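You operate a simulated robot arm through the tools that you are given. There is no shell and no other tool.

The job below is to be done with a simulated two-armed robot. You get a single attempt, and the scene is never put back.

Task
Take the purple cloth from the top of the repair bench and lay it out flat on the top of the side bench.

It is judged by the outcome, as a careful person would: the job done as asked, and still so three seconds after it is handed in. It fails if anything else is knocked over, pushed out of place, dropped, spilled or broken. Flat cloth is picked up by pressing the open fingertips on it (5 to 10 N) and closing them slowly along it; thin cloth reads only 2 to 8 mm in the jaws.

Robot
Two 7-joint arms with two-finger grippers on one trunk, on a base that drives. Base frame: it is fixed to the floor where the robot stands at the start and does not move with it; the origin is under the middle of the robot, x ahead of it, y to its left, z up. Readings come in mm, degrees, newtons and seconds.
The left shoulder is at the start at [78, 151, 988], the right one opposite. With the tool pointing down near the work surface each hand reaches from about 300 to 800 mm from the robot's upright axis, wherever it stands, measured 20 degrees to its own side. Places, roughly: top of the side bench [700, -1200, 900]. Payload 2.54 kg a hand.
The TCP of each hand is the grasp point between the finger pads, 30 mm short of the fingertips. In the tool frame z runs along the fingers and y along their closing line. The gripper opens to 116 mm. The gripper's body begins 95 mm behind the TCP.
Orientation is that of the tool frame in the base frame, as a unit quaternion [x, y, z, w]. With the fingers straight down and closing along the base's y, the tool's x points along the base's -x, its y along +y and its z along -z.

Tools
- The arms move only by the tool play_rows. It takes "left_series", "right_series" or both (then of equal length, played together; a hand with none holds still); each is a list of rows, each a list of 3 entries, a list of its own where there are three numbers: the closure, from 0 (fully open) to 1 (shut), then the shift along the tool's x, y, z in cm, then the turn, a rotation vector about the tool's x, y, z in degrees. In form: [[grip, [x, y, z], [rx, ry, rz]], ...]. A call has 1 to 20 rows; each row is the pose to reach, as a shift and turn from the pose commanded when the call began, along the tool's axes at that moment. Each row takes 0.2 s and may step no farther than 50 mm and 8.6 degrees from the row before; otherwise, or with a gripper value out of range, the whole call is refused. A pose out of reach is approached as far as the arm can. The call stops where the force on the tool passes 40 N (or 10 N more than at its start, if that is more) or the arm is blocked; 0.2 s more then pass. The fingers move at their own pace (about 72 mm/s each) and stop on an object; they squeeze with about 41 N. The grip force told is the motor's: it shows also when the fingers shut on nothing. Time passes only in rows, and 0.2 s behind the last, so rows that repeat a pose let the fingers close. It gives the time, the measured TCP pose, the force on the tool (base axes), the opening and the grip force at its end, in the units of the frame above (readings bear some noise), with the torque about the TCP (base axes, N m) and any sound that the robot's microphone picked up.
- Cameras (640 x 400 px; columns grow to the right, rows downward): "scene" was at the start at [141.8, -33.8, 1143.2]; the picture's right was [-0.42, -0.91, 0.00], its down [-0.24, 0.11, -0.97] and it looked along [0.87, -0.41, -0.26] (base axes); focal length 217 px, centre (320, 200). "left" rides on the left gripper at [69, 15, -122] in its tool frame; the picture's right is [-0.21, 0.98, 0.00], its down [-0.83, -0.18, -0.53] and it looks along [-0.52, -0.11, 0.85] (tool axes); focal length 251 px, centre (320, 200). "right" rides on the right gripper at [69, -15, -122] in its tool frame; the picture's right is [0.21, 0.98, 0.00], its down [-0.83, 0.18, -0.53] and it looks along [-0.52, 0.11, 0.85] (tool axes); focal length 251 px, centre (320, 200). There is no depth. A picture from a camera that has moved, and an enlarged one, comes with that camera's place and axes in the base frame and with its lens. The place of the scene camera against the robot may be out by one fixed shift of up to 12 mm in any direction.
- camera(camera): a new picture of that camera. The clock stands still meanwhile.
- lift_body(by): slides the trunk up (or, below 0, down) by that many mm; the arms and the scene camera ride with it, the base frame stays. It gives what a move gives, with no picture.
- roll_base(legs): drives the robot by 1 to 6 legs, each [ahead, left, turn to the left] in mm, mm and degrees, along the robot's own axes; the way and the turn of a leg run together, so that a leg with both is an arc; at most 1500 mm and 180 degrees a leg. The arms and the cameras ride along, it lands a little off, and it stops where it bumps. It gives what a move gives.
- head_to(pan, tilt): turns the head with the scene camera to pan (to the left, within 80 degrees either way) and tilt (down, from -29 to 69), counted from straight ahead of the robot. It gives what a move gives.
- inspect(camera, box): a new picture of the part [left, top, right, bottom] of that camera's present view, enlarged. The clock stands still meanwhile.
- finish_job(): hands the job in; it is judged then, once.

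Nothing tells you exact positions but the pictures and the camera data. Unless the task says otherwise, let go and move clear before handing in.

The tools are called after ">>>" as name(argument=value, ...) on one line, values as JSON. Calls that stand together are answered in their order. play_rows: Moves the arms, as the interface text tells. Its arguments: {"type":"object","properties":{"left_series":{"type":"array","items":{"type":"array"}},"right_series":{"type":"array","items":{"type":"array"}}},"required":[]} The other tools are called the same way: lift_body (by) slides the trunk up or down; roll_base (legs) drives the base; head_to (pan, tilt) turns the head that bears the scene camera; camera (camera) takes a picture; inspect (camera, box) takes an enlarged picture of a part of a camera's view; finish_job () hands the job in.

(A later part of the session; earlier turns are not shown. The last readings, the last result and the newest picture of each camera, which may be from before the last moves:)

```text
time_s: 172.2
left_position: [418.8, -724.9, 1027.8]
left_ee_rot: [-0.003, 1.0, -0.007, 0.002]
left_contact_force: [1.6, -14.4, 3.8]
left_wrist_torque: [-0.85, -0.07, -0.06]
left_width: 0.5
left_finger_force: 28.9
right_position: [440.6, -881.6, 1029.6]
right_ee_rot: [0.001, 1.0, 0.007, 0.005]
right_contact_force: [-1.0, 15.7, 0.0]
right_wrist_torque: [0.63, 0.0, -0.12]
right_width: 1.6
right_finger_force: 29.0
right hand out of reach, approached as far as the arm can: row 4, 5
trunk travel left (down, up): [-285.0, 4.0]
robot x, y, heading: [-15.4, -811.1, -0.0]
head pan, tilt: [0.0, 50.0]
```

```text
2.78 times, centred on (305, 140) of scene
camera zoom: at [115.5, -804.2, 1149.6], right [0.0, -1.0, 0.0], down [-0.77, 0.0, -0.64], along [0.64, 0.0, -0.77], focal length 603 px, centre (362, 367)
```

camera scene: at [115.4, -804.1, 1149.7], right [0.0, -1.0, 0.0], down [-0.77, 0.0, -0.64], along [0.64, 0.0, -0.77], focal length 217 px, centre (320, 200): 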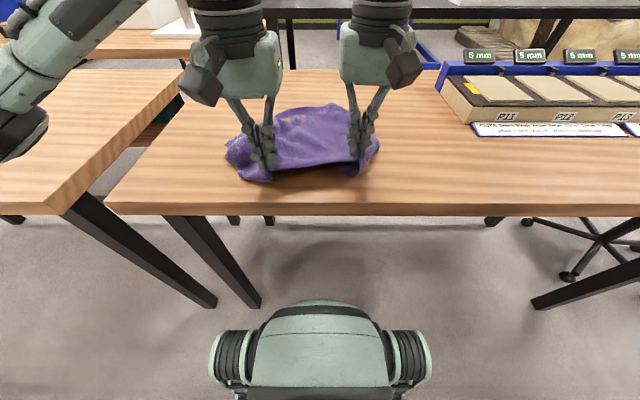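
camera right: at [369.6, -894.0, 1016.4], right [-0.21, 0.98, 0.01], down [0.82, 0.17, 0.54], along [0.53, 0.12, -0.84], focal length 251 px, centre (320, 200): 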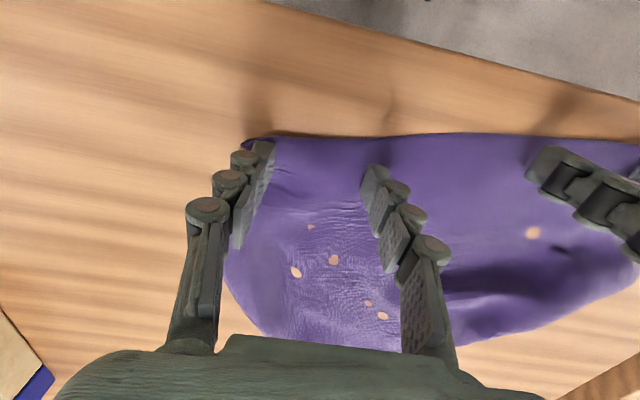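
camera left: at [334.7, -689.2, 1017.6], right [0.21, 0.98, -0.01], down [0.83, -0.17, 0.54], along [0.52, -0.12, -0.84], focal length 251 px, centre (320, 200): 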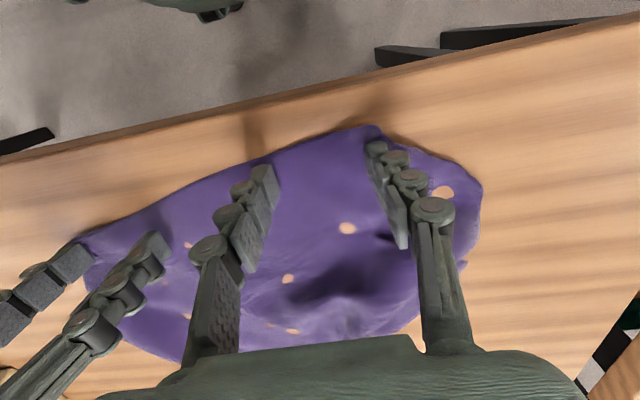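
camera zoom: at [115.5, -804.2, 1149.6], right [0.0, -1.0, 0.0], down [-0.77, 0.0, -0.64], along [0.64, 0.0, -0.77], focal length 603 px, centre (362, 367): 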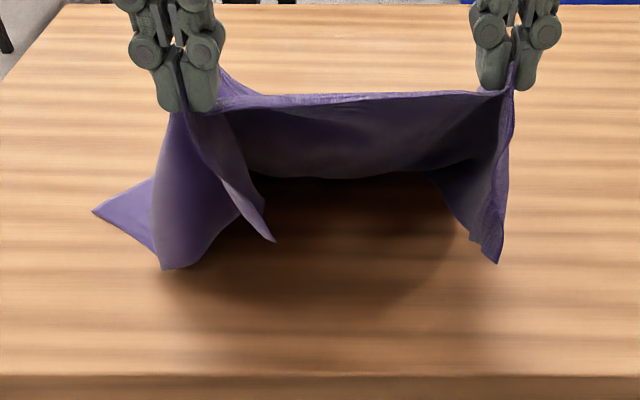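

The tucked ends have dropped out and now hang as corner flaps, but the right arm is at its inner limit, so I won't lift further. I'll lower while moving forward so the flaps trail toward me, then release.

>>> play_rows(left_series=[[1.0, [-1.0, -0.5, 0.5], [0, 0, 0]], [1.0, [-2.0, -0.8, 2.0], [0, 0, 0]], [1.0, [-3.2, -0.8, 4.0], [0, 0, 0]], [1.0, [-4.4, -0.8, 6.0], [0, 0, 0]], [1.0, [-5.6, -0.8, 8.0], [0, 0, 0]], [1.0, [-6.8, -0.8, 10.0], [0, 0, 0]], [1.0, [-7.8, -0.8, 11.8], [0, 0, 0]], [1.0, [-8.4, -0.8, 13.0], [0, 0, 0]]], right_series=[[1.0, [-1.0, 0, 0.5], [0, 0, 0]], [1.0, [-2.0, 0, 2.0], [0, 0, 0]], [1.0, [-3.2, 0, 4.0], [0, 0, 0]], [1.0, [-4.4, 0, 6.0], [0, 0, 0]], [1.0, [-5.2, 0, 8.0], [0, 0, 0]], [1.0, [-6.0, 0, 10.0], [0, 0, 0]], [1.0, [-6.6, 0, 11.8], [0, 0, 0]], [1.0, [-7.0, 0, 13.0], [0, 0, 0]]])

>>> inspect(camera="scene", box=[190, 70, 420, 210])

>>> camera(camera="left")

>>> camera(camera="right")

```text
time_s: 174.0
left_position: [504.0, -734.1, 896.6]
left_ee_rot: [-0.002, 1.0, -0.009, 0.001]
left_contact_force: [-2.1, -27.5, 2.6]
left_wrist_torque: [-0.52, 0.07, -0.12]
left_width: 3.4
left_finger_force: 32.8
right_position: [501.4, -894.9, 900.4]
right_ee_rot: [0.002, 1.0, 0.009, 0.007]
right_contact_force: [3.9, 27.5, 0.4]
right_wrist_torque: [0.51, -0.08, -0.24]
right_width: 2.6
right_finger_force: 33.2
right hand out of reach, approached as far as the arm can: row 1, 3, 4, 5, 6, 7, 8
trunk travel left (down, up): [-285.0, 4.0]
robot x, y, heading: [-20.2, -810.3, 0.4]
head pan, tilt: [0.0, 50.0]
```

```text
2.78 times, centred on (305, 140) of scene
camera zoom: at [115.4, -804.0, 1149.8], right [0.01, -1.0, 0.0], down [-0.77, 0.0, -0.64], along [0.64, 0.0, -0.77], focal length 603 px, centre (362, 367)
```

zoom: 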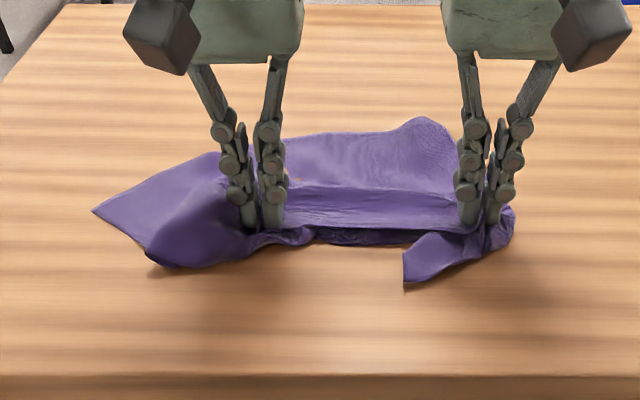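

```text
taken
camera left: at [434.0, -717.2, 1018.8], right [0.21, 0.98, -0.02], down [0.82, -0.17, 0.54], along [0.53, -0.13, -0.84], focal length 251 px, centre (320, 200)
```

left: 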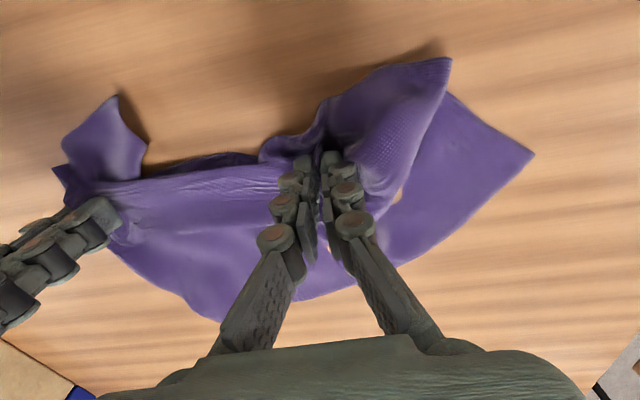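

```text
taken
camera right: at [431.8, -912.6, 1021.8], right [-0.21, 0.98, 0.02], down [0.82, 0.17, 0.55], along [0.53, 0.13, -0.84], focal length 251 px, centre (320, 200)
```

right: 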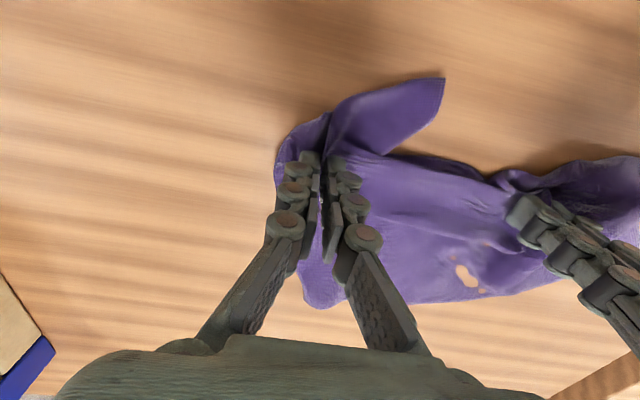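

Now the left corners and the right corner flap are exposed. I'll ease the tension, set the edge down, and release both hands.

>>> play_rows(left_series=[[1.0, [0, -0.6, 0.2], [0, 0, 0]], [0.95, [0, -0.6, 0.5], [0, 0, 0]], [0.85, [0, -0.6, 0.5], [0, 0, 0]], [0.75, [0, -0.6, 0.4], [0, 0, 0]], [0.68, [0, -0.6, 0.0], [0, 0, 0]], [0.62, [0, -0.6, -1.0], [0, 0, 0]], [0.6, [0, -0.6, -3.0], [0, 0, 0]], [0.6, [0, -0.6, -6.0], [0, 0, 0]], [0.6, [0, 0.5, -10.0], [0, 0, 0]], [0.6, [1.0, 2.0, -14.0], [0, 0, 0]], [0.6, [2.5, 3.5, -17.5], [0, 0, 0]], [0.6, [5.0, 5.0, -19.0], [0, 0, 0]]], right_series=[[1.0, [0, 0, 0.2], [0, 0, 0]], [0.95, [0, 0, 0.7], [0, 0, 0]], [0.85, [0, 0, 0.7], [0, 0, 0]], [0.75, [0, 0, 0.6], [0, 0, 0]], [0.68, [0, 0, 0.2], [0, 0, 0]], [0.62, [0, 0, -1.0], [0, 0, 0]], [0.6, [0, 0, -3.0], [0, 0, 0]], [0.6, [0, 0, -6.0], [0, 0, 0]], [0.6, [0.5, -1.5, -10.0], [0, 0, 0]], [0.6, [2.0, -4.0, -14.0], [0, 0, 0]], [0.6, [4.0, -6.5, -17.5], [0, 0, 0]], [0.6, [6.0, -9.0, -19.0], [0, 0, 0]]])

>>> camera(camera="scene")

>>> inspect(camera="scene", box=[190, 80, 420, 215])

>>> camera(camera="left")

>>> camera(camera="right")

```text
time_s: 176.6
left_position: [451.6, -680.8, 1086.8]
left_ee_rot: [-0.004, 1.0, -0.005, 0.001]
left_contact_force: [0.3, 0.6, 0.6]
left_wrist_torque: [0.01, -0.01, -0.03]
left_width: 46.7
left_finger_force: 0.0
right_position: [439.3, -991.3, 1090.3]
right_ee_rot: [0.001, 1.0, 0.005, 0.004]
right_contact_force: [-0.4, -0.1, -0.2]
right_wrist_torque: [0.01, 0.0, 0.01]
right_width: 46.3
right_finger_force: 0.1
trunk travel left (down, up): [-285.0, 4.0]
robot x, y, heading: [-17.3, -809.7, 0.3]
head pan, tilt: [0.0, 50.0]
```

```text
taken
camera scene: at [114.7, -804.0, 1149.8], right [0.0, -1.0, 0.0], down [-0.77, 0.0, -0.64], along [0.64, 0.0, -0.77], focal length 217 px, centre (320, 200)
```

scene: 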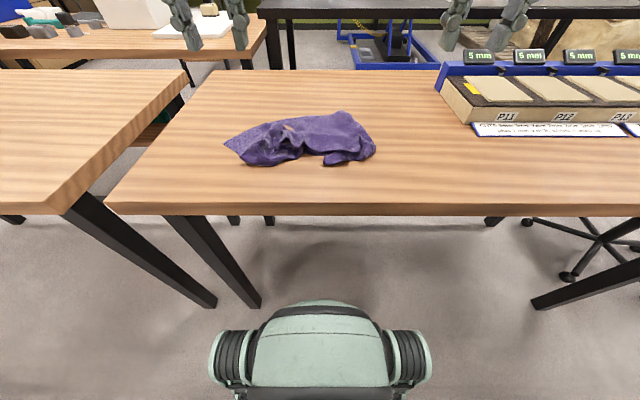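

```text
2.78 times, centred on (305, 148) of scene
camera zoom: at [114.7, -804.0, 1149.8], right [0.0, -1.0, 0.0], down [-0.77, 0.0, -0.64], along [0.64, 0.0, -0.77], focal length 603 px, centre (362, 346)
```

zoom: 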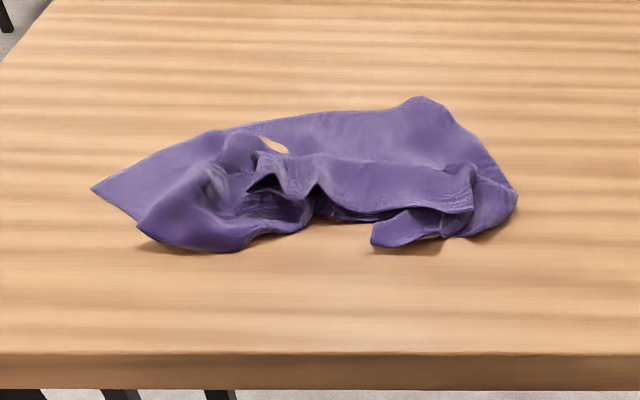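

```text
taken
camera left: at [382.0, -664.8, 1209.7], right [0.21, 0.98, -0.01], down [0.83, -0.17, 0.54], along [0.52, -0.12, -0.84], focal length 251 px, centre (320, 200)
```

left: 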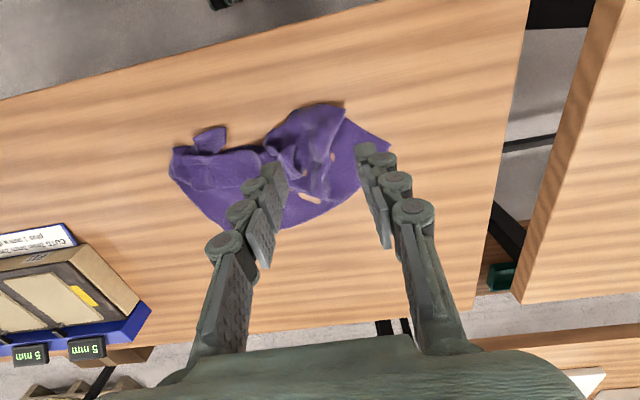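

```text
taken
camera right: at [369.4, -1008.6, 1211.7], right [-0.21, 0.98, 0.01], down [0.82, 0.17, 0.54], along [0.53, 0.12, -0.84], focal length 251 px, centre (320, 200)
```

right: 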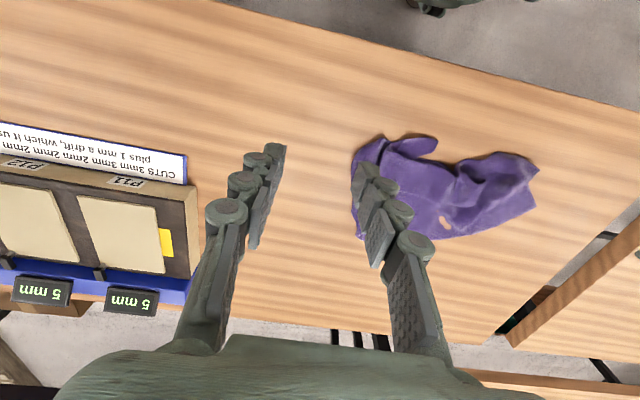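

The flaps are now visible: one free corner near (458,-650) on the left and a flap near (452,-811) on the right. I'll zoom in on both before regripping.

>>> inspect(camera="right", box=[340, 110, 550, 250])

>>> inspect(camera="left", box=[155, 90, 400, 240])

>>> inspect(camera="scene", box=[215, 105, 385, 175])

```text
2.86 times, centred on (445, 180) of right
camera zoom: at [369.4, -1008.6, 1211.7], right [-0.21, 0.98, 0.01], down [0.82, 0.17, 0.54], along [0.53, 0.12, -0.84], focal length 718 px, centre (-37, 257)
```

zoom: 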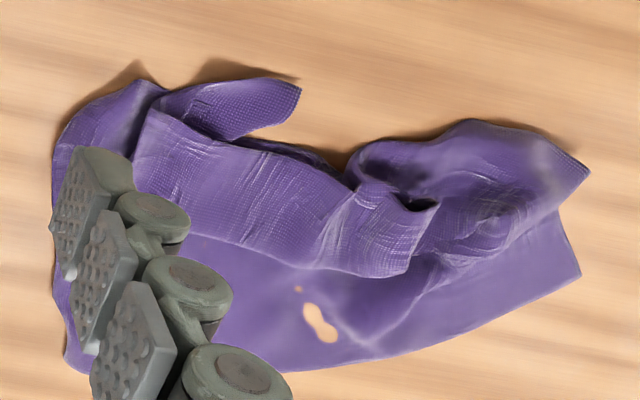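

```text
2.61 times, centred on (278, 165) of left
camera zoom: at [382.0, -664.8, 1209.7], right [0.21, 0.98, -0.01], down [0.83, -0.17, 0.54], along [0.52, -0.12, -0.84], focal length 657 px, centre (431, 291)
```

zoom: 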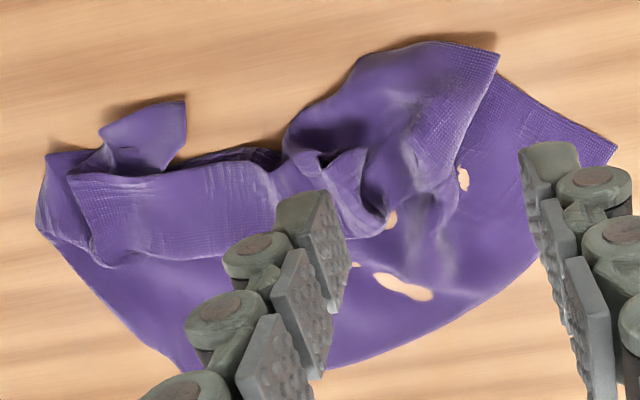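

```text
3.76 times, centred on (300, 140) of scene
camera zoom: at [114.7, -804.0, 1149.8], right [0.0, -1.0, 0.0], down [-0.77, 0.0, -0.64], along [0.64, 0.0, -0.77], focal length 816 px, centre (395, 426)
```

zoom: 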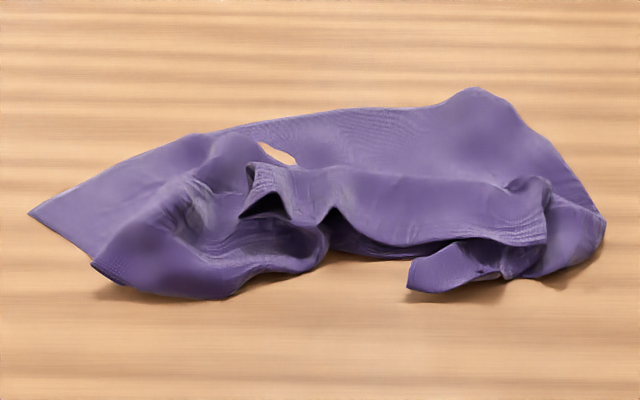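

The near strip has folded forward a little and both free corners lie on top, so pulling them out toward me and apart will open it. First the left corner at (463,-647): I bring the left hand over it at about 66 degrees.

>>> play_rows(left_series=[[0.5, [-0.3, 0.1, 1.5], [0, 0, 8.2]], [0.48, [-0.6, 0.2, 3.0], [0, 0, 16.5]], [0.48, [-0.9, 0.3, 4.7], [0, 0, 24.7]], [0.48, [-1.2, 0.4, 6.4], [0, 0, 33]], [0.48, [-1.5, 0.5, 8.0], [0, 0, 41.2]], [0.48, [-1.8, 0.6, 9.6], [0, 0, 49.5]], [0.48, [-2.0, 0.7, 11.2], [0, 0, 57.7]], [0.48, [-2.2, 0.8, 12.7], [0, 0, 66]], [0.48, [-2.2, 0.8, 12.7], [0, 0, 66]]])

>>> camera(camera="left")

```text
time_s: 178.6
left_position: [475.3, -672.9, 956.7]
left_ee_rot: [0.541, 0.841, -0.004, 0.004]
left_contact_force: [0.2, -0.1, 0.5]
left_wrist_torque: [0.0, 0.01, 0.01]
left_width: 60.3
left_finger_force: 0.1
right_position: [440.3, -991.2, 1088.6]
right_ee_rot: [0.001, 1.0, 0.005, 0.004]
right_contact_force: [0.1, -0.7, 0.6]
right_wrist_torque: [-0.02, 0.0, 0.01]
right_width: 46.4
right_finger_force: 0.2
trunk travel left (down, up): [-285.0, 4.0]
robot x, y, heading: [-20.4, -811.0, 0.1]
head pan, tilt: [0.0, 50.0]
```

```text
taken
camera left: at [459.9, -603.8, 1078.9], right [0.98, 0.21, 0.0], down [0.18, -0.82, 0.54], along [0.11, -0.53, -0.84], focal length 251 px, centre (320, 200)
```

left: 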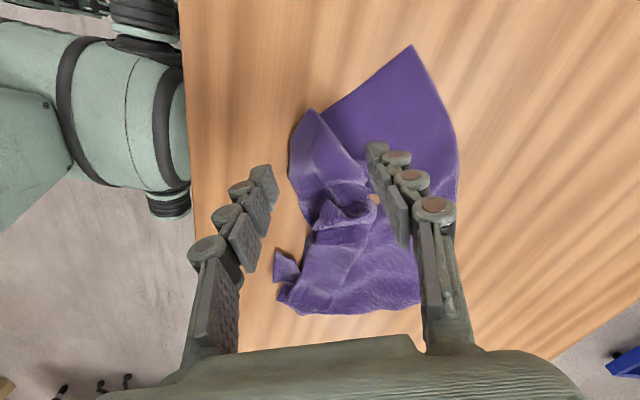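

The free corner flap is clearly visible. I'll shift 8 mm, descend with the tips just above the lower layer, and close on it.

>>> play_rows(left_series=[[0.48, [0, -0.4, 1.5], [0, 0, 0]], [0.48, [0, -0.8, 3.0], [0, 0, 0]], [0.48, [0, -0.8, 4.5], [0, 0, 0]], [0.48, [0, -0.8, 5.8], [0, 0, 0]], [0.48, [0, -0.8, 6.5], [0, 0, 0]], [0.48, [0, -0.8, 6.5], [0, 0, 0]]])

>>> camera(camera="left")

```text
time_s: 180.0
left_position: [467.2, -677.5, 892.5]
left_ee_rot: [0.541, 0.841, -0.003, 0.003]
left_contact_force: [0.2, 0.3, -0.1]
left_wrist_torque: [0.03, -0.02, -0.01]
left_width: 60.0
left_finger_force: 0.1
right_position: [440.6, -991.3, 1088.6]
right_ee_rot: [0.001, 1.0, 0.006, 0.004]
right_contact_force: [-0.7, 0.0, 0.7]
right_wrist_torque: [-0.01, 0.0, -0.02]
right_width: 46.1
right_finger_force: 0.0
trunk travel left (down, up): [-285.0, 4.0]
robot x, y, heading: [-17.7, -812.5, 0.2]
head pan, tilt: [0.0, 50.0]
```

```text
taken
camera left: at [452.3, -607.8, 1014.8], right [0.98, 0.21, 0.0], down [0.18, -0.82, 0.54], along [0.11, -0.53, -0.84], focal length 251 px, centre (320, 200)
```

left: 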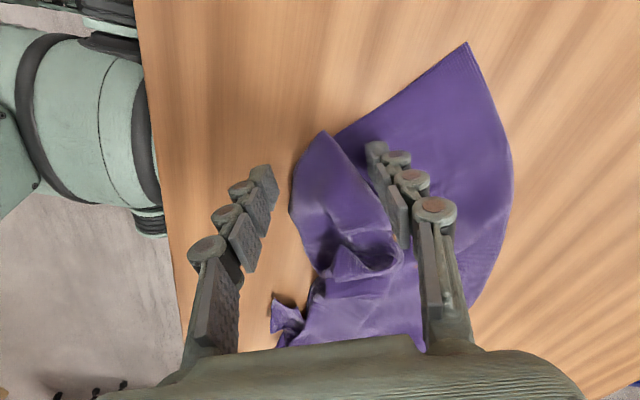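

The flap is exactly between the fingers. I'll close on it.

>>> play_rows(left_series=[[0.53, [0, 0, 0.05], [0, 0, 0]], [0.58, [0, 0, 0.1], [0, 0, 0]], [0.63, [0, 0, 0.1], [0, 0, 0]], [0.68, [0, 0, 0.1], [0, 0, 0]], [0.73, [0, 0, 0.1], [0, 0, 0]], [0.78, [0, 0, 0.1], [0, 0, 0]], [0.83, [0, 0, 0.1], [0, 0, 0]], [0.88, [0, 0, 0.1], [0, 0, 0]], [0.93, [0, 0, 0.1], [0, 0, 0]], [1.0, [0, 0, 0.1], [0, 0, 0]], [1.0, [0, 0, 0.1], [0, 0, 0]], [1.0, [0, 0, 0.1], [0, 0, 0]], [1.0, [0, 0, 0.1], [0, 0, 0]]])

>>> camera(camera="left")

```text
time_s: 182.8
left_position: [467.8, -676.8, 892.6]
left_ee_rot: [0.54, 0.841, -0.003, 0.003]
left_contact_force: [-0.7, -0.1, 1.0]
left_wrist_torque: [0.02, -0.01, 0.0]
left_width: 4.2
left_finger_force: 30.8
right_position: [441.7, -992.0, 1089.4]
right_ee_rot: [0.002, 1.0, 0.006, 0.005]
right_contact_force: [0.4, 0.1, -0.7]
right_wrist_torque: [0.0, 0.0, 0.01]
right_width: 46.5
right_finger_force: 0.1
trunk travel left (down, up): [-285.0, 4.0]
robot x, y, heading: [-19.2, -809.3, 0.4]
head pan, tilt: [0.0, 50.0]
```

```text
taken
camera left: at [451.9, -607.2, 1014.2], right [0.98, 0.21, 0.0], down [0.18, -0.82, 0.54], along [0.11, -0.53, -0.84], focal length 251 px, centre (320, 200)
```

left: 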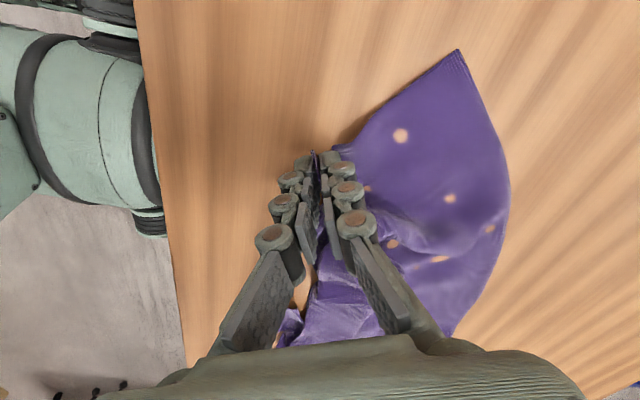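

The corner is held at 4 mm. I'll lift it and draw it toward the near left.

>>> play_rows(left_series=[[1.0, [0, 0, -1.5], [0, 0, 0]], [1.0, [0, 0, -3.5], [0, 0, 0]], [1.0, [1.5, -0.4, -5], [0, 0, 0]], [1.0, [3.5, -1.0, -5], [0, 0, 0]], [1.0, [5.5, -1.6, -5], [0, 0, 0]], [1.0, [7.5, -2.2, -4], [0, 0, 0]], [1.0, [9.1, -2.7, -2.5], [0, 0, 0]]])

>>> inspect(camera="scene", box=[190, 80, 420, 215])

>>> camera(camera="left")

```text
time_s: 184.4
left_position: [403.2, -604.8, 914.3]
left_ee_rot: [0.541, 0.841, -0.003, 0.004]
left_contact_force: [-0.2, -0.4, 7.2]
left_wrist_torque: [-0.01, -0.01, -0.08]
left_width: 0.5
left_finger_force: 28.2
right_position: [440.5, -992.3, 1089.6]
right_ee_rot: [0.002, 1.0, 0.004, 0.004]
right_contact_force: [-0.4, -0.4, 0.1]
right_wrist_torque: [0.02, 0.01, -0.03]
right_width: 46.2
right_finger_force: 0.0
trunk travel left (down, up): [-285.0, 4.0]
robot x, y, heading: [-17.5, -811.9, 0.3]
head pan, tilt: [0.0, 50.0]
```

```text
2.78 times, centred on (305, 148) of scene
camera zoom: at [115.5, -803.8, 1149.7], right [0.01, -1.0, 0.0], down [-0.77, 0.0, -0.64], along [0.64, 0.0, -0.77], focal length 603 px, centre (362, 346)
```

zoom: 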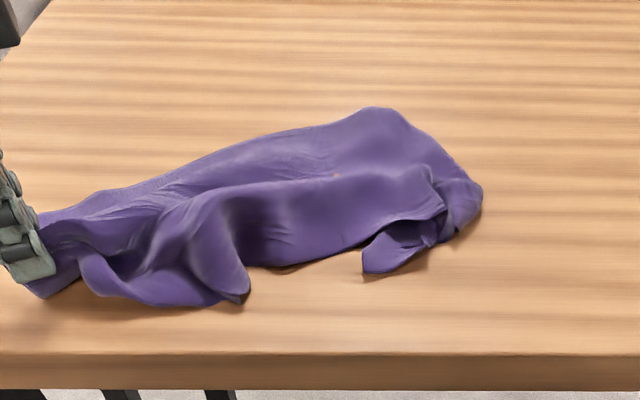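

```text
taken
camera left: at [389.0, -534.9, 1037.1], right [0.98, 0.21, 0.0], down [0.18, -0.82, 0.54], along [0.11, -0.53, -0.84], focal length 251 px, centre (320, 200)
```

left: 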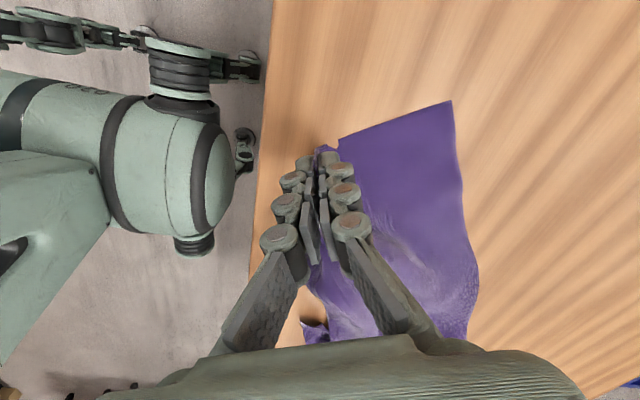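

>>> play_rows(left_series=[[1.0, [0, 0, 1.2], [0, 0, 0]], [1.0, [0, 0, 2.2], [0, 0, 0]], [0.9, [0, 0, 2.3], [0, 0, 0]], [0.8, [0, 0, 2.3], [0, 0, 0]], [0.7, [0, 0, 2.3], [0, 0, 0]], [0.65, [0, 0, 2.0], [0, 0, 0]], [0.6, [0, 0, 0.5], [0, 0, 0]], [0.6, [0, 0, -2.5], [0, 0, 0]], [0.6, [0.5, 0, -6.0], [0, 0, 0]], [0.6, [2.0, 0, -10.0], [0, 0, 0]], [0.6, [4.0, 0, -14.0], [0, 0, 0]], [0.6, [6.0, 1.0, -17.0], [0, 0, 0]], [0.6, [8.0, 3.0, -18.0], [0, 0, 0]], [0.6, [10.0, 6.0, -18.0], [0, 0, 0]], [0.6, [10.0, 9.0, -18.0], [0, 0, 0]]])

>>> camera(camera="left")

>>> inspect(camera="scene", box=[170, 80, 400, 215])

```text
time_s: 187.6
left_position: [444.6, -473.1, 1096.0]
left_ee_rot: [0.541, 0.841, -0.003, 0.002]
left_contact_force: [-0.3, -0.2, -0.5]
left_wrist_torque: [0.03, 0.03, 0.03]
left_width: 46.5
left_finger_force: 0.1
right_position: [441.7, -992.4, 1089.5]
right_ee_rot: [0.002, 1.0, 0.006, 0.004]
right_contact_force: [0.1, -0.1, -0.4]
right_wrist_torque: [-0.02, 0.02, 0.01]
right_width: 46.5
right_finger_force: 0.0
trunk travel left (down, up): [-285.0, 4.0]
robot x, y, heading: [-15.5, -813.3, 0.2]
head pan, tilt: [0.0, 50.0]
```

```text
taken
camera left: at [429.1, -404.2, 1218.3], right [0.98, 0.21, 0.0], down [0.18, -0.82, 0.54], along [0.11, -0.53, -0.84], focal length 251 px, centre (320, 200)
```

left: 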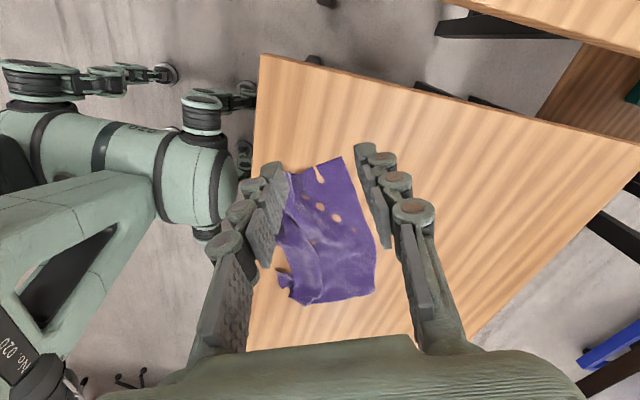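

```text
2.78 times, centred on (285, 148) of scene
camera zoom: at [116.2, -804.0, 1149.5], right [0.0, -1.0, 0.0], down [-0.77, 0.0, -0.64], along [0.64, 0.0, -0.77], focal length 603 px, centre (417, 346)
```

zoom: 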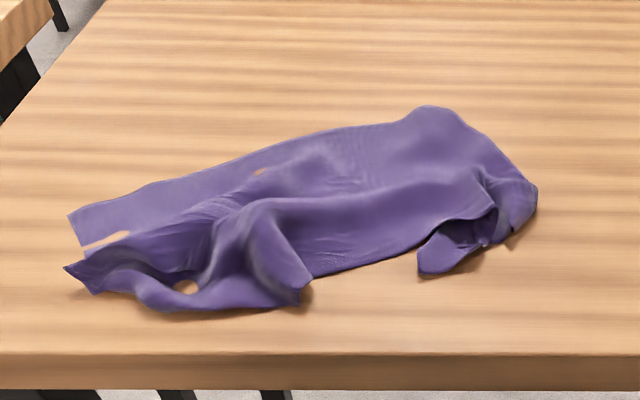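

The cloth now runs lengthwise along the bench, with its short edges at the left and right ends bunched up. I'll spread the left end by taking its far corner at about (485,-541) and drawing it away; first I bring the left hand over it.

>>> play_rows(left_series=[[0.6, [-1.2, 0, 1.7], [0, 0, 4]], [0.58, [-2.4, 0, 3.4], [0, 0, 8]], [0.55, [-3.6, -0.1, 5.1], [0, 0, 12]], [0.54, [-4.8, -0.1, 6.8], [0, 0, 16]], [0.54, [-6.0, -0.2, 8.5], [0, 0, 20]], [0.54, [-7.2, -0.2, 10.2], [0, 0, 24]], [0.54, [-8.4, -0.3, 11.9], [0, 0, 27]], [0.54, [-9.5, -0.3, 13.6], [0, 0, 29]], [0.54, [-9.5, -0.3, 13.6], [0, 0, 29]]])

>>> camera(camera="left")

```text
time_s: 189.6
left_position: [484.1, -562.5, 959.6]
left_ee_rot: [0.735, 0.679, -0.003, 0.005]
left_contact_force: [0.1, 0.2, 0.8]
left_wrist_torque: [-0.01, 0.0, 0.0]
left_width: 53.5
left_finger_force: 0.0
right_position: [440.0, -991.2, 1088.0]
right_ee_rot: [0.002, 1.0, 0.005, 0.005]
right_contact_force: [-0.2, -0.4, -0.1]
right_wrist_torque: [-0.01, 0.01, -0.01]
right_width: 46.4
right_finger_force: 0.0
trunk travel left (down, up): [-285.0, 4.0]
robot x, y, heading: [-20.6, -811.0, 0.2]
head pan, tilt: [0.0, 50.0]
```

```text
taken
camera left: at [503.7, -494.9, 1082.1], right [0.96, -0.29, 0.01], down [-0.25, -0.8, 0.54], along [-0.15, -0.52, -0.84], focal length 251 px, centre (320, 200)
```

left: 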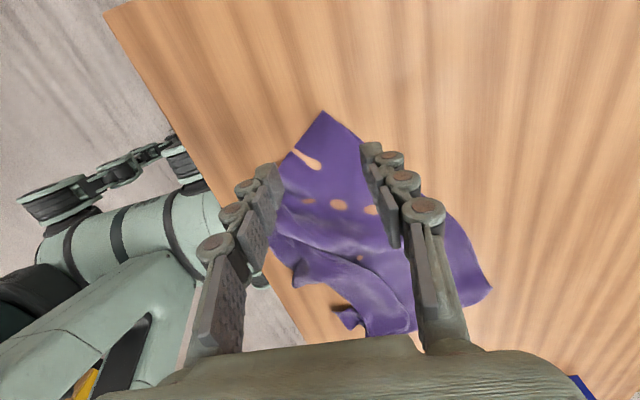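

Good view of the far-left corner. I'll descend around it and close with a light press.

>>> play_rows(left_series=[[0.5, [0, 0.3, 2.0], [0, 0, 0]], [0.5, [0, 0.5, 4.0], [0, 0, 0]], [0.5, [0, 0.5, 5.5], [0, 0, 0]], [0.5, [0, 0.5, 6.5], [0, 0, 0]], [0.5, [0, 0.5, 6.9], [0, 0, 0]], [0.5, [0, 0.5, 7.1], [0, 0, 0]], [0.5, [0, 0.5, 7.1], [0, 0, 0]]])

>>> inspect(camera="left", box=[220, 100, 420, 240])

```text
time_s: 191.2
left_position: [486.5, -564.4, 889.4]
left_ee_rot: [0.734, 0.679, -0.002, 0.005]
left_contact_force: [0.3, 0.9, 6.6]
left_wrist_torque: [-0.04, 0.16, -0.05]
left_width: 58.6
left_finger_force: 0.5
right_position: [440.5, -992.4, 1089.6]
right_ee_rot: [0.002, 1.0, 0.005, 0.004]
right_contact_force: [-0.4, 0.3, 0.2]
right_wrist_torque: [0.02, -0.02, -0.02]
right_width: 46.3
right_finger_force: 0.1
trunk travel left (down, up): [-285.0, 4.0]
robot x, y, heading: [-19.2, -811.8, 0.4]
head pan, tilt: [0.0, 50.0]
```

```text
2.86 times, centred on (320, 170) of left
camera zoom: at [506.3, -496.2, 1011.5], right [0.96, -0.29, 0.01], down [-0.25, -0.8, 0.54], along [-0.15, -0.52, -0.84], focal length 718 px, centre (320, 286)
```

zoom: 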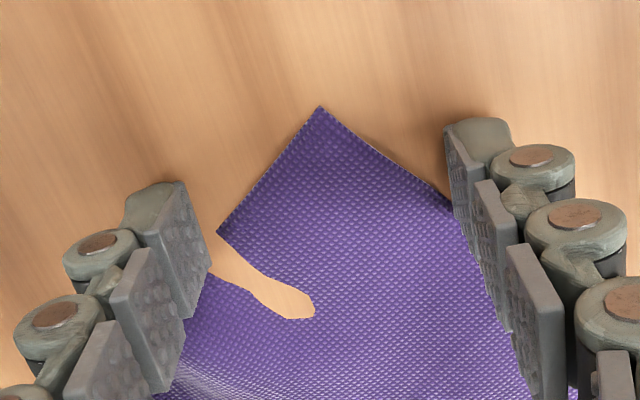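

>>> play_rows(left_series=[[0.54, [0, 0, 0.04], [0, 0, 0]], [0.58, [0, 0, 0.06], [0, 0, 0]], [0.62, [0, 0, 0.06], [0, 0, 0]], [0.66, [0, 0, 0.06], [0, 0, 0]], [0.7, [0, 0, 0.06], [0, 0, 0]], [0.74, [0, 0, 0.06], [0, 0, 0]], [0.78, [0, 0, 0.06], [0, 0, 0]], [0.82, [0, 0, 0.06], [0, 0, 0]], [0.86, [0, 0, 0.06], [0, 0, 0]], [0.9, [0, 0, 0.06], [0, 0, 0]], [0.95, [0, 0, 0.04], [0, 0, 0]], [1.0, [0, 0, 0.04], [0, 0, 0]], [1.0, [0, 0, 0.04], [0, 0, 0]], [1.0, [0, 0, 0.04], [0, 0, 0]], [1.0, [0, 0, 0.04], [0, 0, 0]]])

>>> inspect(camera="left", box=[220, 100, 420, 240])

```text
time_s: 194.4
left_position: [486.8, -565.6, 889.0]
left_ee_rot: [0.734, 0.679, -0.002, 0.005]
left_contact_force: [1.6, 2.4, 40.8]
left_wrist_torque: [-0.15, 0.64, -0.04]
left_width: 1.1
left_finger_force: 32.3
right_position: [439.1, -992.3, 1089.0]
right_ee_rot: [0.002, 1.0, 0.005, 0.004]
right_contact_force: [0.0, 0.0, 0.4]
right_wrist_torque: [-0.02, 0.03, 0.05]
right_width: 46.6
right_finger_force: 0.2
trunk travel left (down, up): [-285.0, 4.0]
robot x, y, heading: [-17.4, -808.6, 0.1]
head pan, tilt: [0.0, 50.0]
```

```text
2.86 times, centred on (320, 170) of left
camera zoom: at [506.5, -497.3, 1011.0], right [0.96, -0.29, 0.01], down [-0.25, -0.8, 0.54], along [-0.15, -0.52, -0.84], focal length 718 px, centre (320, 286)
```

zoom: 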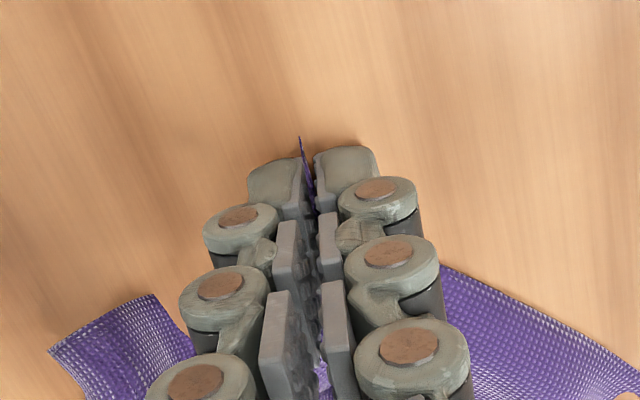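

The far-left corner is gripped. I'll lift it slightly and draw it about 200 mm away from me.

>>> play_rows(left_series=[[1.0, [0, 0, -1.5], [0, 0, 0]], [1.0, [0, 0.5, -3.5], [0, 0, 0]], [1.0, [0, 2.5, -5], [0, 0, 0]], [1.0, [0.1, 5.0, -5], [0, 0, 0]], [1.0, [0.2, 7.5, -5], [0, 0, 0]], [1.0, [0.3, 10, -5], [0, 0, 0]], [1.0, [0.4, 12.5, -5], [0, 0, 0]], [1.0, [0.5, 15, -4.5], [0, 0, 0]], [1.0, [0.6, 17.5, -3.5], [0, 0, 0]], [1.0, [0.7, 19, -2], [0, 0, 0]], [1.0, [0.8, 20.3, -0.6], [0, 0, 0]]])

>>> inspect(camera="scene", box=[170, 80, 400, 215])

>>> camera(camera="left")

```text
time_s: 196.8
left_position: [691.0, -572.8, 895.5]
left_ee_rot: [0.734, 0.679, -0.002, 0.004]
left_contact_force: [-0.2, 0.8, 0.2]
left_wrist_torque: [0.0, 0.09, 0.0]
left_width: 0.2
left_finger_force: 28.7
right_position: [440.3, -991.8, 1089.6]
right_ee_rot: [0.002, 1.0, 0.005, 0.004]
right_contact_force: [0.8, 0.7, -0.2]
right_wrist_torque: [0.01, 0.0, 0.03]
right_width: 46.5
right_finger_force: 0.1
trunk travel left (down, up): [-285.0, 4.0]
robot x, y, heading: [-18.1, -810.1, 0.1]
head pan, tilt: [0.0, 50.0]
```

```text
2.78 times, centred on (285, 148) of scene
camera zoom: at [115.9, -804.0, 1149.6], right [0.01, -1.0, 0.0], down [-0.77, 0.0, -0.64], along [0.64, 0.0, -0.77], focal length 603 px, centre (417, 346)
```

zoom: 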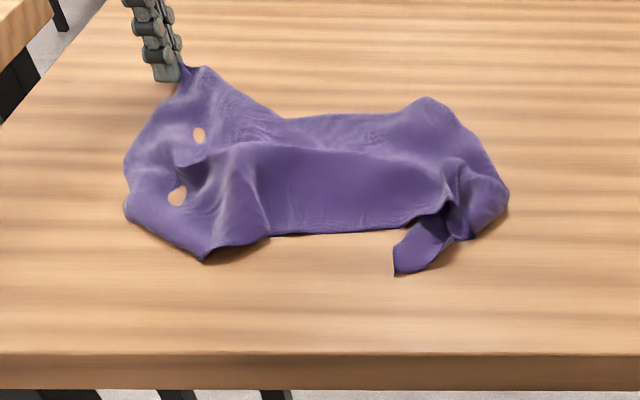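

```text
taken
camera left: at [711.8, -504.3, 1017.9], right [0.96, -0.29, 0.0], down [-0.25, -0.8, 0.54], along [-0.15, -0.52, -0.84], focal length 251 px, centre (320, 200)
```

left: 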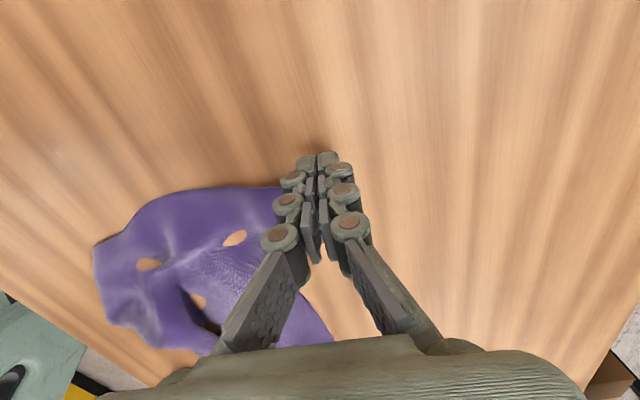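

The left end is now spread wide. I'll release, raise the hand, and look from above.

>>> play_rows(left_series=[[0.9, [0, 0, 0.3], [0, 0, 0]], [0.75, [0, 0, 0.3], [0, 0, 0]], [0.65, [0, 0, -0.5], [0, 0, 0]], [0.6, [0, 0, -3.0], [0, 0, 0]], [0.6, [0, 0, -6.5], [0, 0, 0]], [0.6, [0, -2.0, -10.0], [0, 0, -7]], [0.6, [0, -5.0, -13.0], [0, 0, -14]], [0.6, [0, -8.5, -16.0], [0, 0, -21]], [0.6, [-1.0, -12.0, -18.0], [0, 0, -28]], [0.6, [-2.0, -15.5, -19.0], [0, 0, -36]], [0.6, [-3.0, -19.0, -19.0], [0, 0, -44]], [0.6, [-4.0, -22.0, -19.0], [0, 0, -52]], [0.6, [-5.0, -24.0, -19.0], [0, 0, -60]], [0.6, [-6.0, -25.0, -19.0], [0, 0, -68]], [0.6, [-7.0, -26.0, -19.0], [0, 0, -76]], [0.6, [-8.0, -27.0, -19.0], [0, 0, -84]], [0.6, [-8.0, -27.0, -19.0], [0, 0, -92]], [0.6, [-8.0, -27.0, -19.0], [0, 0, -95]]])

>>> camera(camera="left")

>>> camera(camera="scene")

>>> inspect(camera="scene", box=[190, 85, 400, 205])

```text
time_s: 200.6
left_position: [413.1, -631.4, 1084.5]
left_ee_rot: [-0.006, 1.0, -0.005, 0.0]
left_contact_force: [-1.2, 0.1, -0.1]
left_wrist_torque: [-0.02, -0.01, -0.01]
left_width: 46.4
left_finger_force: 0.1
right_position: [440.4, -991.2, 1090.1]
right_ee_rot: [0.002, 1.0, 0.005, 0.005]
right_contact_force: [0.0, -0.2, 0.2]
right_wrist_torque: [0.01, -0.02, 0.01]
right_width: 46.5
right_finger_force: 0.2
trunk travel left (down, up): [-285.0, 4.0]
robot x, y, heading: [-16.0, -810.3, 0.2]
head pan, tilt: [0.0, 50.0]
```

```text
taken
camera left: at [344.1, -615.5, 1207.1], right [0.2, 0.98, -0.01], down [0.83, -0.17, 0.54], along [0.52, -0.12, -0.84], focal length 251 px, centre (320, 200)
```

left: 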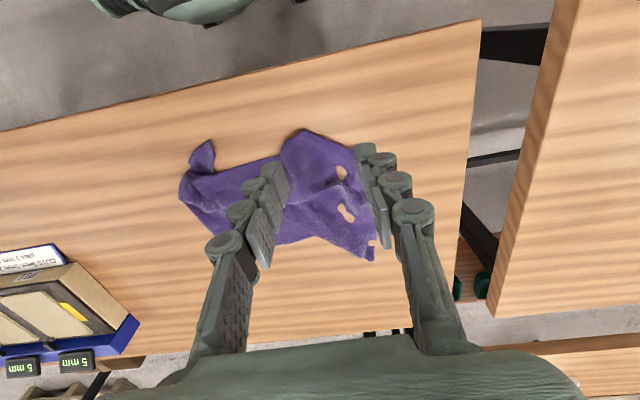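

```text
taken
camera scene: at [115.7, -804.0, 1149.6], right [0.0, -1.0, 0.0], down [-0.77, 0.0, -0.64], along [0.64, 0.0, -0.77], focal length 217 px, centre (320, 200)
```

scene: 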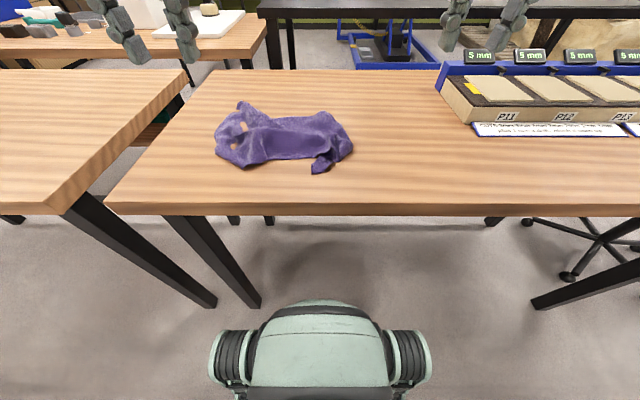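

```text
3.05 times, centred on (295, 145) of scene
camera zoom: at [115.7, -804.0, 1149.6], right [0.0, -1.0, 0.0], down [-0.77, 0.0, -0.64], along [0.64, 0.0, -0.77], focal length 661 px, centre (396, 368)
```

zoom: 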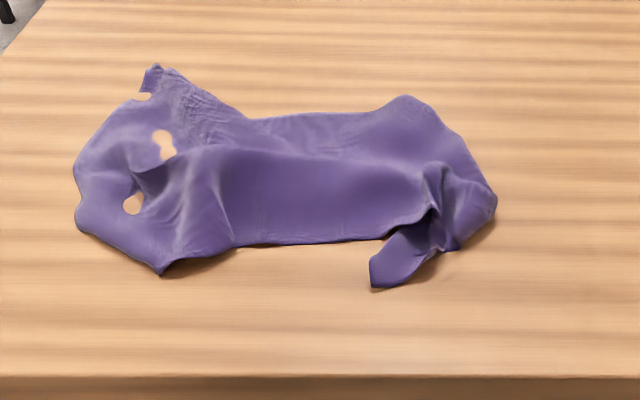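

The left end is now properly spread (about 275 mm from (703,-588) to (436,-652)). The right corner flap at (423,-791) is tucked back, so I'll shift the robot back and left to let the right hand take it.

>>> roll_base(legs=[[-70, 0, 0], [0, 125, -0.2]])

>>> play_rows(right_series=[[0.45, [-0.8, 0.7, 1.6], [0, 0, 4.5]], [0.45, [-1.6, 1.4, 3.2], [0, 0, 9]], [0.45, [-2.4, 2.1, 4.8], [0, 0, 13.5]], [0.45, [-3.2, 2.8, 6.4], [0, 0, 18]], [0.45, [-4.1, 3.6, 8.0], [0, 0, 22.5]], [0.45, [-5.0, 4.3, 9.6], [0, 0, 27]], [0.45, [-5.8, 5.0, 11.2], [0, 0, 31.5]], [0.45, [-6.6, 5.7, 12.8], [0, 0, 36]], [0.45, [-6.6, 5.7, 12.8], [0, 0, 36]]])

>>> camera(camera="right")

```text
time_s: 203.1
left_position: [343.3, -509.9, 1085.6]
left_ee_rot: [-0.001, 1.0, -0.005, 0.001]
left_contact_force: [0.1, 0.5, -0.5]
left_wrist_torque: [-0.01, 0.0, -0.01]
left_width: 46.4
left_finger_force: 0.0
right_position: [368.1, -870.2, 1088.8]
right_ee_rot: [0.005, 1.0, 0.006, 0.004]
right_contact_force: [0.0, 0.0, 0.8]
right_wrist_torque: [-0.02, -0.01, 0.03]
right_width: 46.6
right_finger_force: 0.1
trunk travel left (down, up): [-285.0, 4.0]
robot x, y, heading: [-91.0, -689.3, -0.3]
head pan, tilt: [0.0, 50.0]
```

```text
time_s: 205.1
left_position: [342.6, -508.8, 1084.7]
left_ee_rot: [-0.002, 1.0, -0.006, 0.0]
left_contact_force: [0.8, 0.3, -0.1]
left_wrist_torque: [0.01, -0.01, 0.0]
left_width: 46.5
left_finger_force: 0.0
right_position: [436.4, -811.0, 962.3]
right_ee_rot: [0.314, 0.95, 0.006, 0.001]
right_contact_force: [-0.1, 0.5, 1.0]
right_wrist_torque: [0.0, 0.02, 0.03]
right_width: 63.8
right_finger_force: 0.0
trunk travel left (down, up): [-285.0, 4.0]
robot x, y, heading: [-86.5, -685.9, 0.1]
head pan, tilt: [0.0, 50.0]
```

```text
taken
camera right: at [370.7, -783.9, 1084.6], right [0.41, 0.91, 0.01], down [0.77, -0.35, 0.54], along [0.49, -0.21, -0.84], focal length 251 px, centre (320, 200)
```

right: 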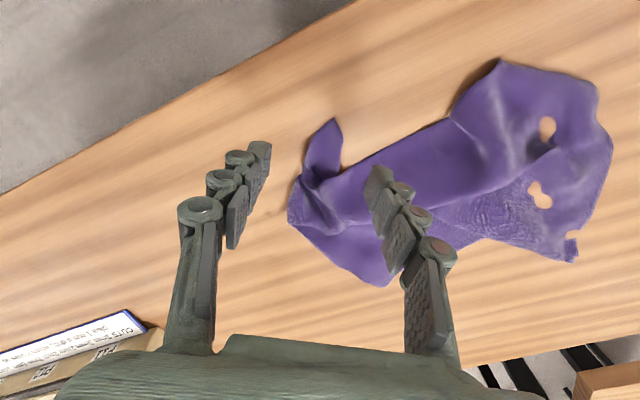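

The right flap is clearly seen below the right hand. I'll adjust slightly, descend and close on it.

>>> play_rows(right_series=[[0.45, [-0.4, 0.3, 2.0], [0, 0, 0]], [0.45, [-0.8, 0.5, 4.0], [0, 0, 0]], [0.45, [-0.8, 0.5, 5.5], [0, 0, 0]], [0.45, [-0.8, 0.5, 6.5], [0, 0, 0]], [0.45, [-0.8, 0.5, 7.1], [0, 0, 0]], [0.45, [-0.8, 0.5, 7.2], [0, 0, 0]], [0.45, [-0.8, 0.5, 7.2], [0, 0, 0]]])

>>> inspect(camera="right", box=[220, 80, 440, 260])

```text
time_s: 206.7
left_position: [343.3, -508.8, 1083.5]
left_ee_rot: [-0.002, 1.0, -0.005, 0.0]
left_contact_force: [-0.1, 1.3, -0.3]
left_wrist_torque: [-0.02, 0.02, -0.02]
left_width: 46.3
left_finger_force: 0.1
right_position: [444.8, -811.8, 890.6]
right_ee_rot: [0.313, 0.95, 0.006, 0.002]
right_contact_force: [-0.4, 0.4, -0.3]
right_wrist_torque: [0.01, -0.03, 0.02]
right_width: 63.9
right_finger_force: 0.1
trunk travel left (down, up): [-285.0, 4.0]
robot x, y, heading: [-91.9, -684.4, -0.0]
head pan, tilt: [0.0, 50.0]
```

```text
2.22 times, centred on (330, 170) of right
camera zoom: at [380.2, -785.2, 1012.1], right [0.41, 0.91, 0.01], down [0.77, -0.35, 0.54], along [0.49, -0.21, -0.84], focal length 559 px, centre (298, 267)
```

zoom: 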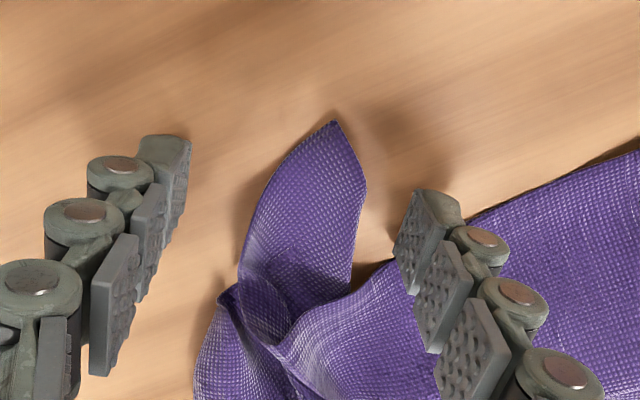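

>>> play_rows(right_series=[[0.5, [0, 0, 0.1], [0, 0, 0]], [0.55, [0, 0, 0.15], [0, 0, 0]], [0.6, [0, 0, 0.15], [0, 0, 0]], [0.65, [0, 0, 0.15], [0, 0, 0]], [0.7, [0, 0, 0.15], [0, 0, 0]], [0.75, [0, 0, 0.15], [0, 0, 0]], [0.8, [0, 0, 0.15], [0, 0, 0]], [0.85, [0, 0, 0.15], [0, 0, 0]], [0.9, [0, 0, 0.15], [0, 0, 0]], [0.95, [0, 0, 0.12], [0, 0, 0]], [1.0, [0, 0, 0.1], [0, 0, 0]], [1.0, [0, 0, 0.1], [0, 0, 0]], [1.0, [0, 0, 0.1], [0, 0, 0]], [1.0, [0, 0, 0.1], [0, 0, 0]]])

>>> inspect(camera="right", box=[220, 80, 440, 260])

```text
time_s: 209.7
left_position: [344.4, -508.8, 1085.1]
left_ee_rot: [-0.002, 1.0, -0.005, 0.001]
left_contact_force: [0.5, 0.0, -0.7]
left_wrist_torque: [0.0, 0.0, -0.02]
left_width: 46.5
left_finger_force: 0.0
right_position: [446.1, -812.8, 890.1]
right_ee_rot: [0.314, 0.949, 0.006, 0.002]
right_contact_force: [-1.3, -0.5, -0.1]
right_wrist_torque: [0.08, -0.03, 0.0]
right_width: 4.3
right_finger_force: 31.0
trunk travel left (down, up): [-285.0, 4.0]
robot x, y, heading: [-90.4, -685.5, 0.1]
head pan, tilt: [0.0, 50.0]
```

```text
2.22 times, centred on (330, 170) of right
camera zoom: at [380.1, -785.6, 1012.1], right [0.41, 0.91, 0.01], down [0.77, -0.35, 0.54], along [0.49, -0.21, -0.84], focal length 559 px, centre (298, 267)
```

zoom: 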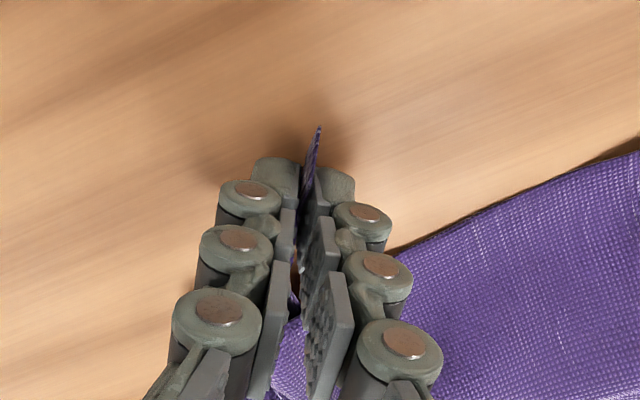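

The flap is held (4.3 mm). I'll lift it and pull it out to the right.

>>> play_rows(right_series=[[1.0, [0, 0, -2], [0, 0, 0]], [1.0, [-0.5, -0.7, -4.5], [0, 0, 0]], [1.0, [-1.7, -2.5, -7], [0, 0, 0]], [1.0, [-3.2, -4.8, -8], [0, 0, 0]], [1.0, [-4.8, -7.1, -8], [0, 0, 0]], [1.0, [-6.4, -9.5, -8], [0, 0, 0]], [1.0, [-8.0, -11.9, -7], [0, 0, 0]], [1.0, [-9.6, -14.2, -5.5], [0, 0, 0]], [1.0, [-11, -16.3, -3.5], [0, 0, 0]], [1.0, [-11.8, -17.6, -1.5], [0, 0, 0]]])

>>> camera(camera="scene")

>>> inspect(camera="scene", box=[230, 85, 470, 215])

>>> camera(camera="right")

```text
time_s: 211.9
left_position: [343.0, -509.8, 1084.9]
left_ee_rot: [-0.002, 1.0, -0.004, 0.001]
left_contact_force: [0.1, 0.4, 0.4]
left_wrist_torque: [0.0, 0.01, -0.04]
left_width: 46.5
left_finger_force: 0.2
right_position: [436.5, -1024.4, 900.5]
right_ee_rot: [0.313, 0.95, 0.008, 0.002]
right_contact_force: [1.1, -0.1, -1.4]
right_wrist_torque: [-0.02, 0.06, -0.02]
right_width: 4.8
right_finger_force: 39.6
trunk travel left (down, up): [-285.0, 4.0]
robot x, y, heading: [-89.8, -685.5, 0.1]
head pan, tilt: [0.0, 50.0]
```

```text
taken
camera scene: at [44.3, -681.3, 1149.7], right [0.0, -1.0, 0.0], down [-0.77, 0.0, -0.64], along [0.64, 0.0, -0.77], focal length 217 px, centre (320, 200)
```

scene: 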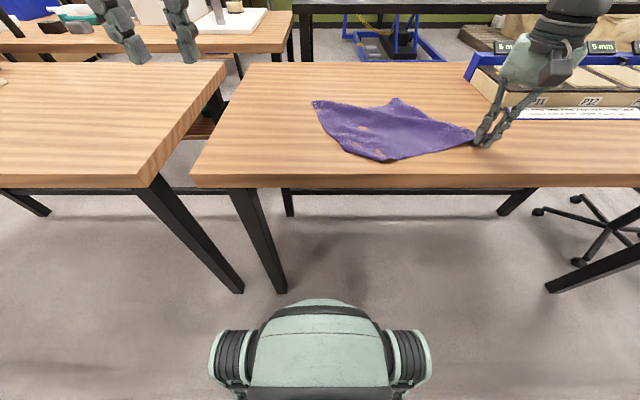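

```text
2.67 times, centred on (350, 150) of scene
camera zoom: at [44.3, -681.3, 1149.7], right [0.0, -1.0, 0.0], down [-0.77, 0.0, -0.64], along [0.64, 0.0, -0.77], focal length 578 px, centre (240, 333)
```

zoom: 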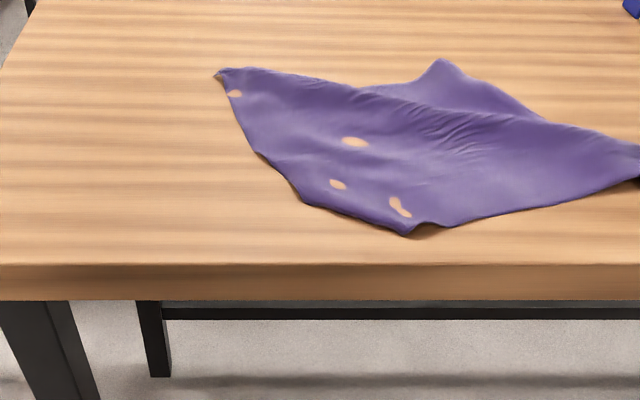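

```text
taken
camera right: at [370.9, -998.0, 1024.0], right [0.41, 0.91, 0.01], down [0.77, -0.35, 0.54], along [0.49, -0.21, -0.84], focal length 251 px, centre (320, 200)
```

right: 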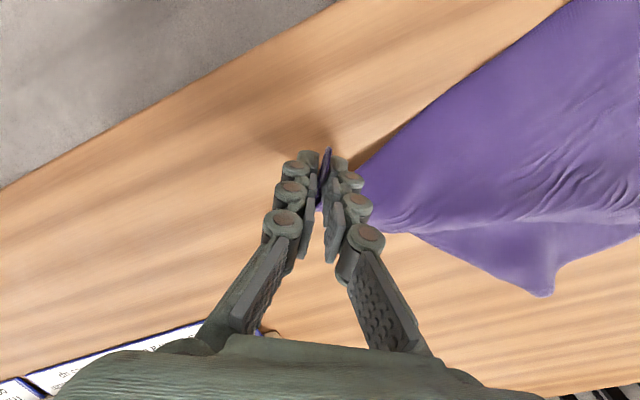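

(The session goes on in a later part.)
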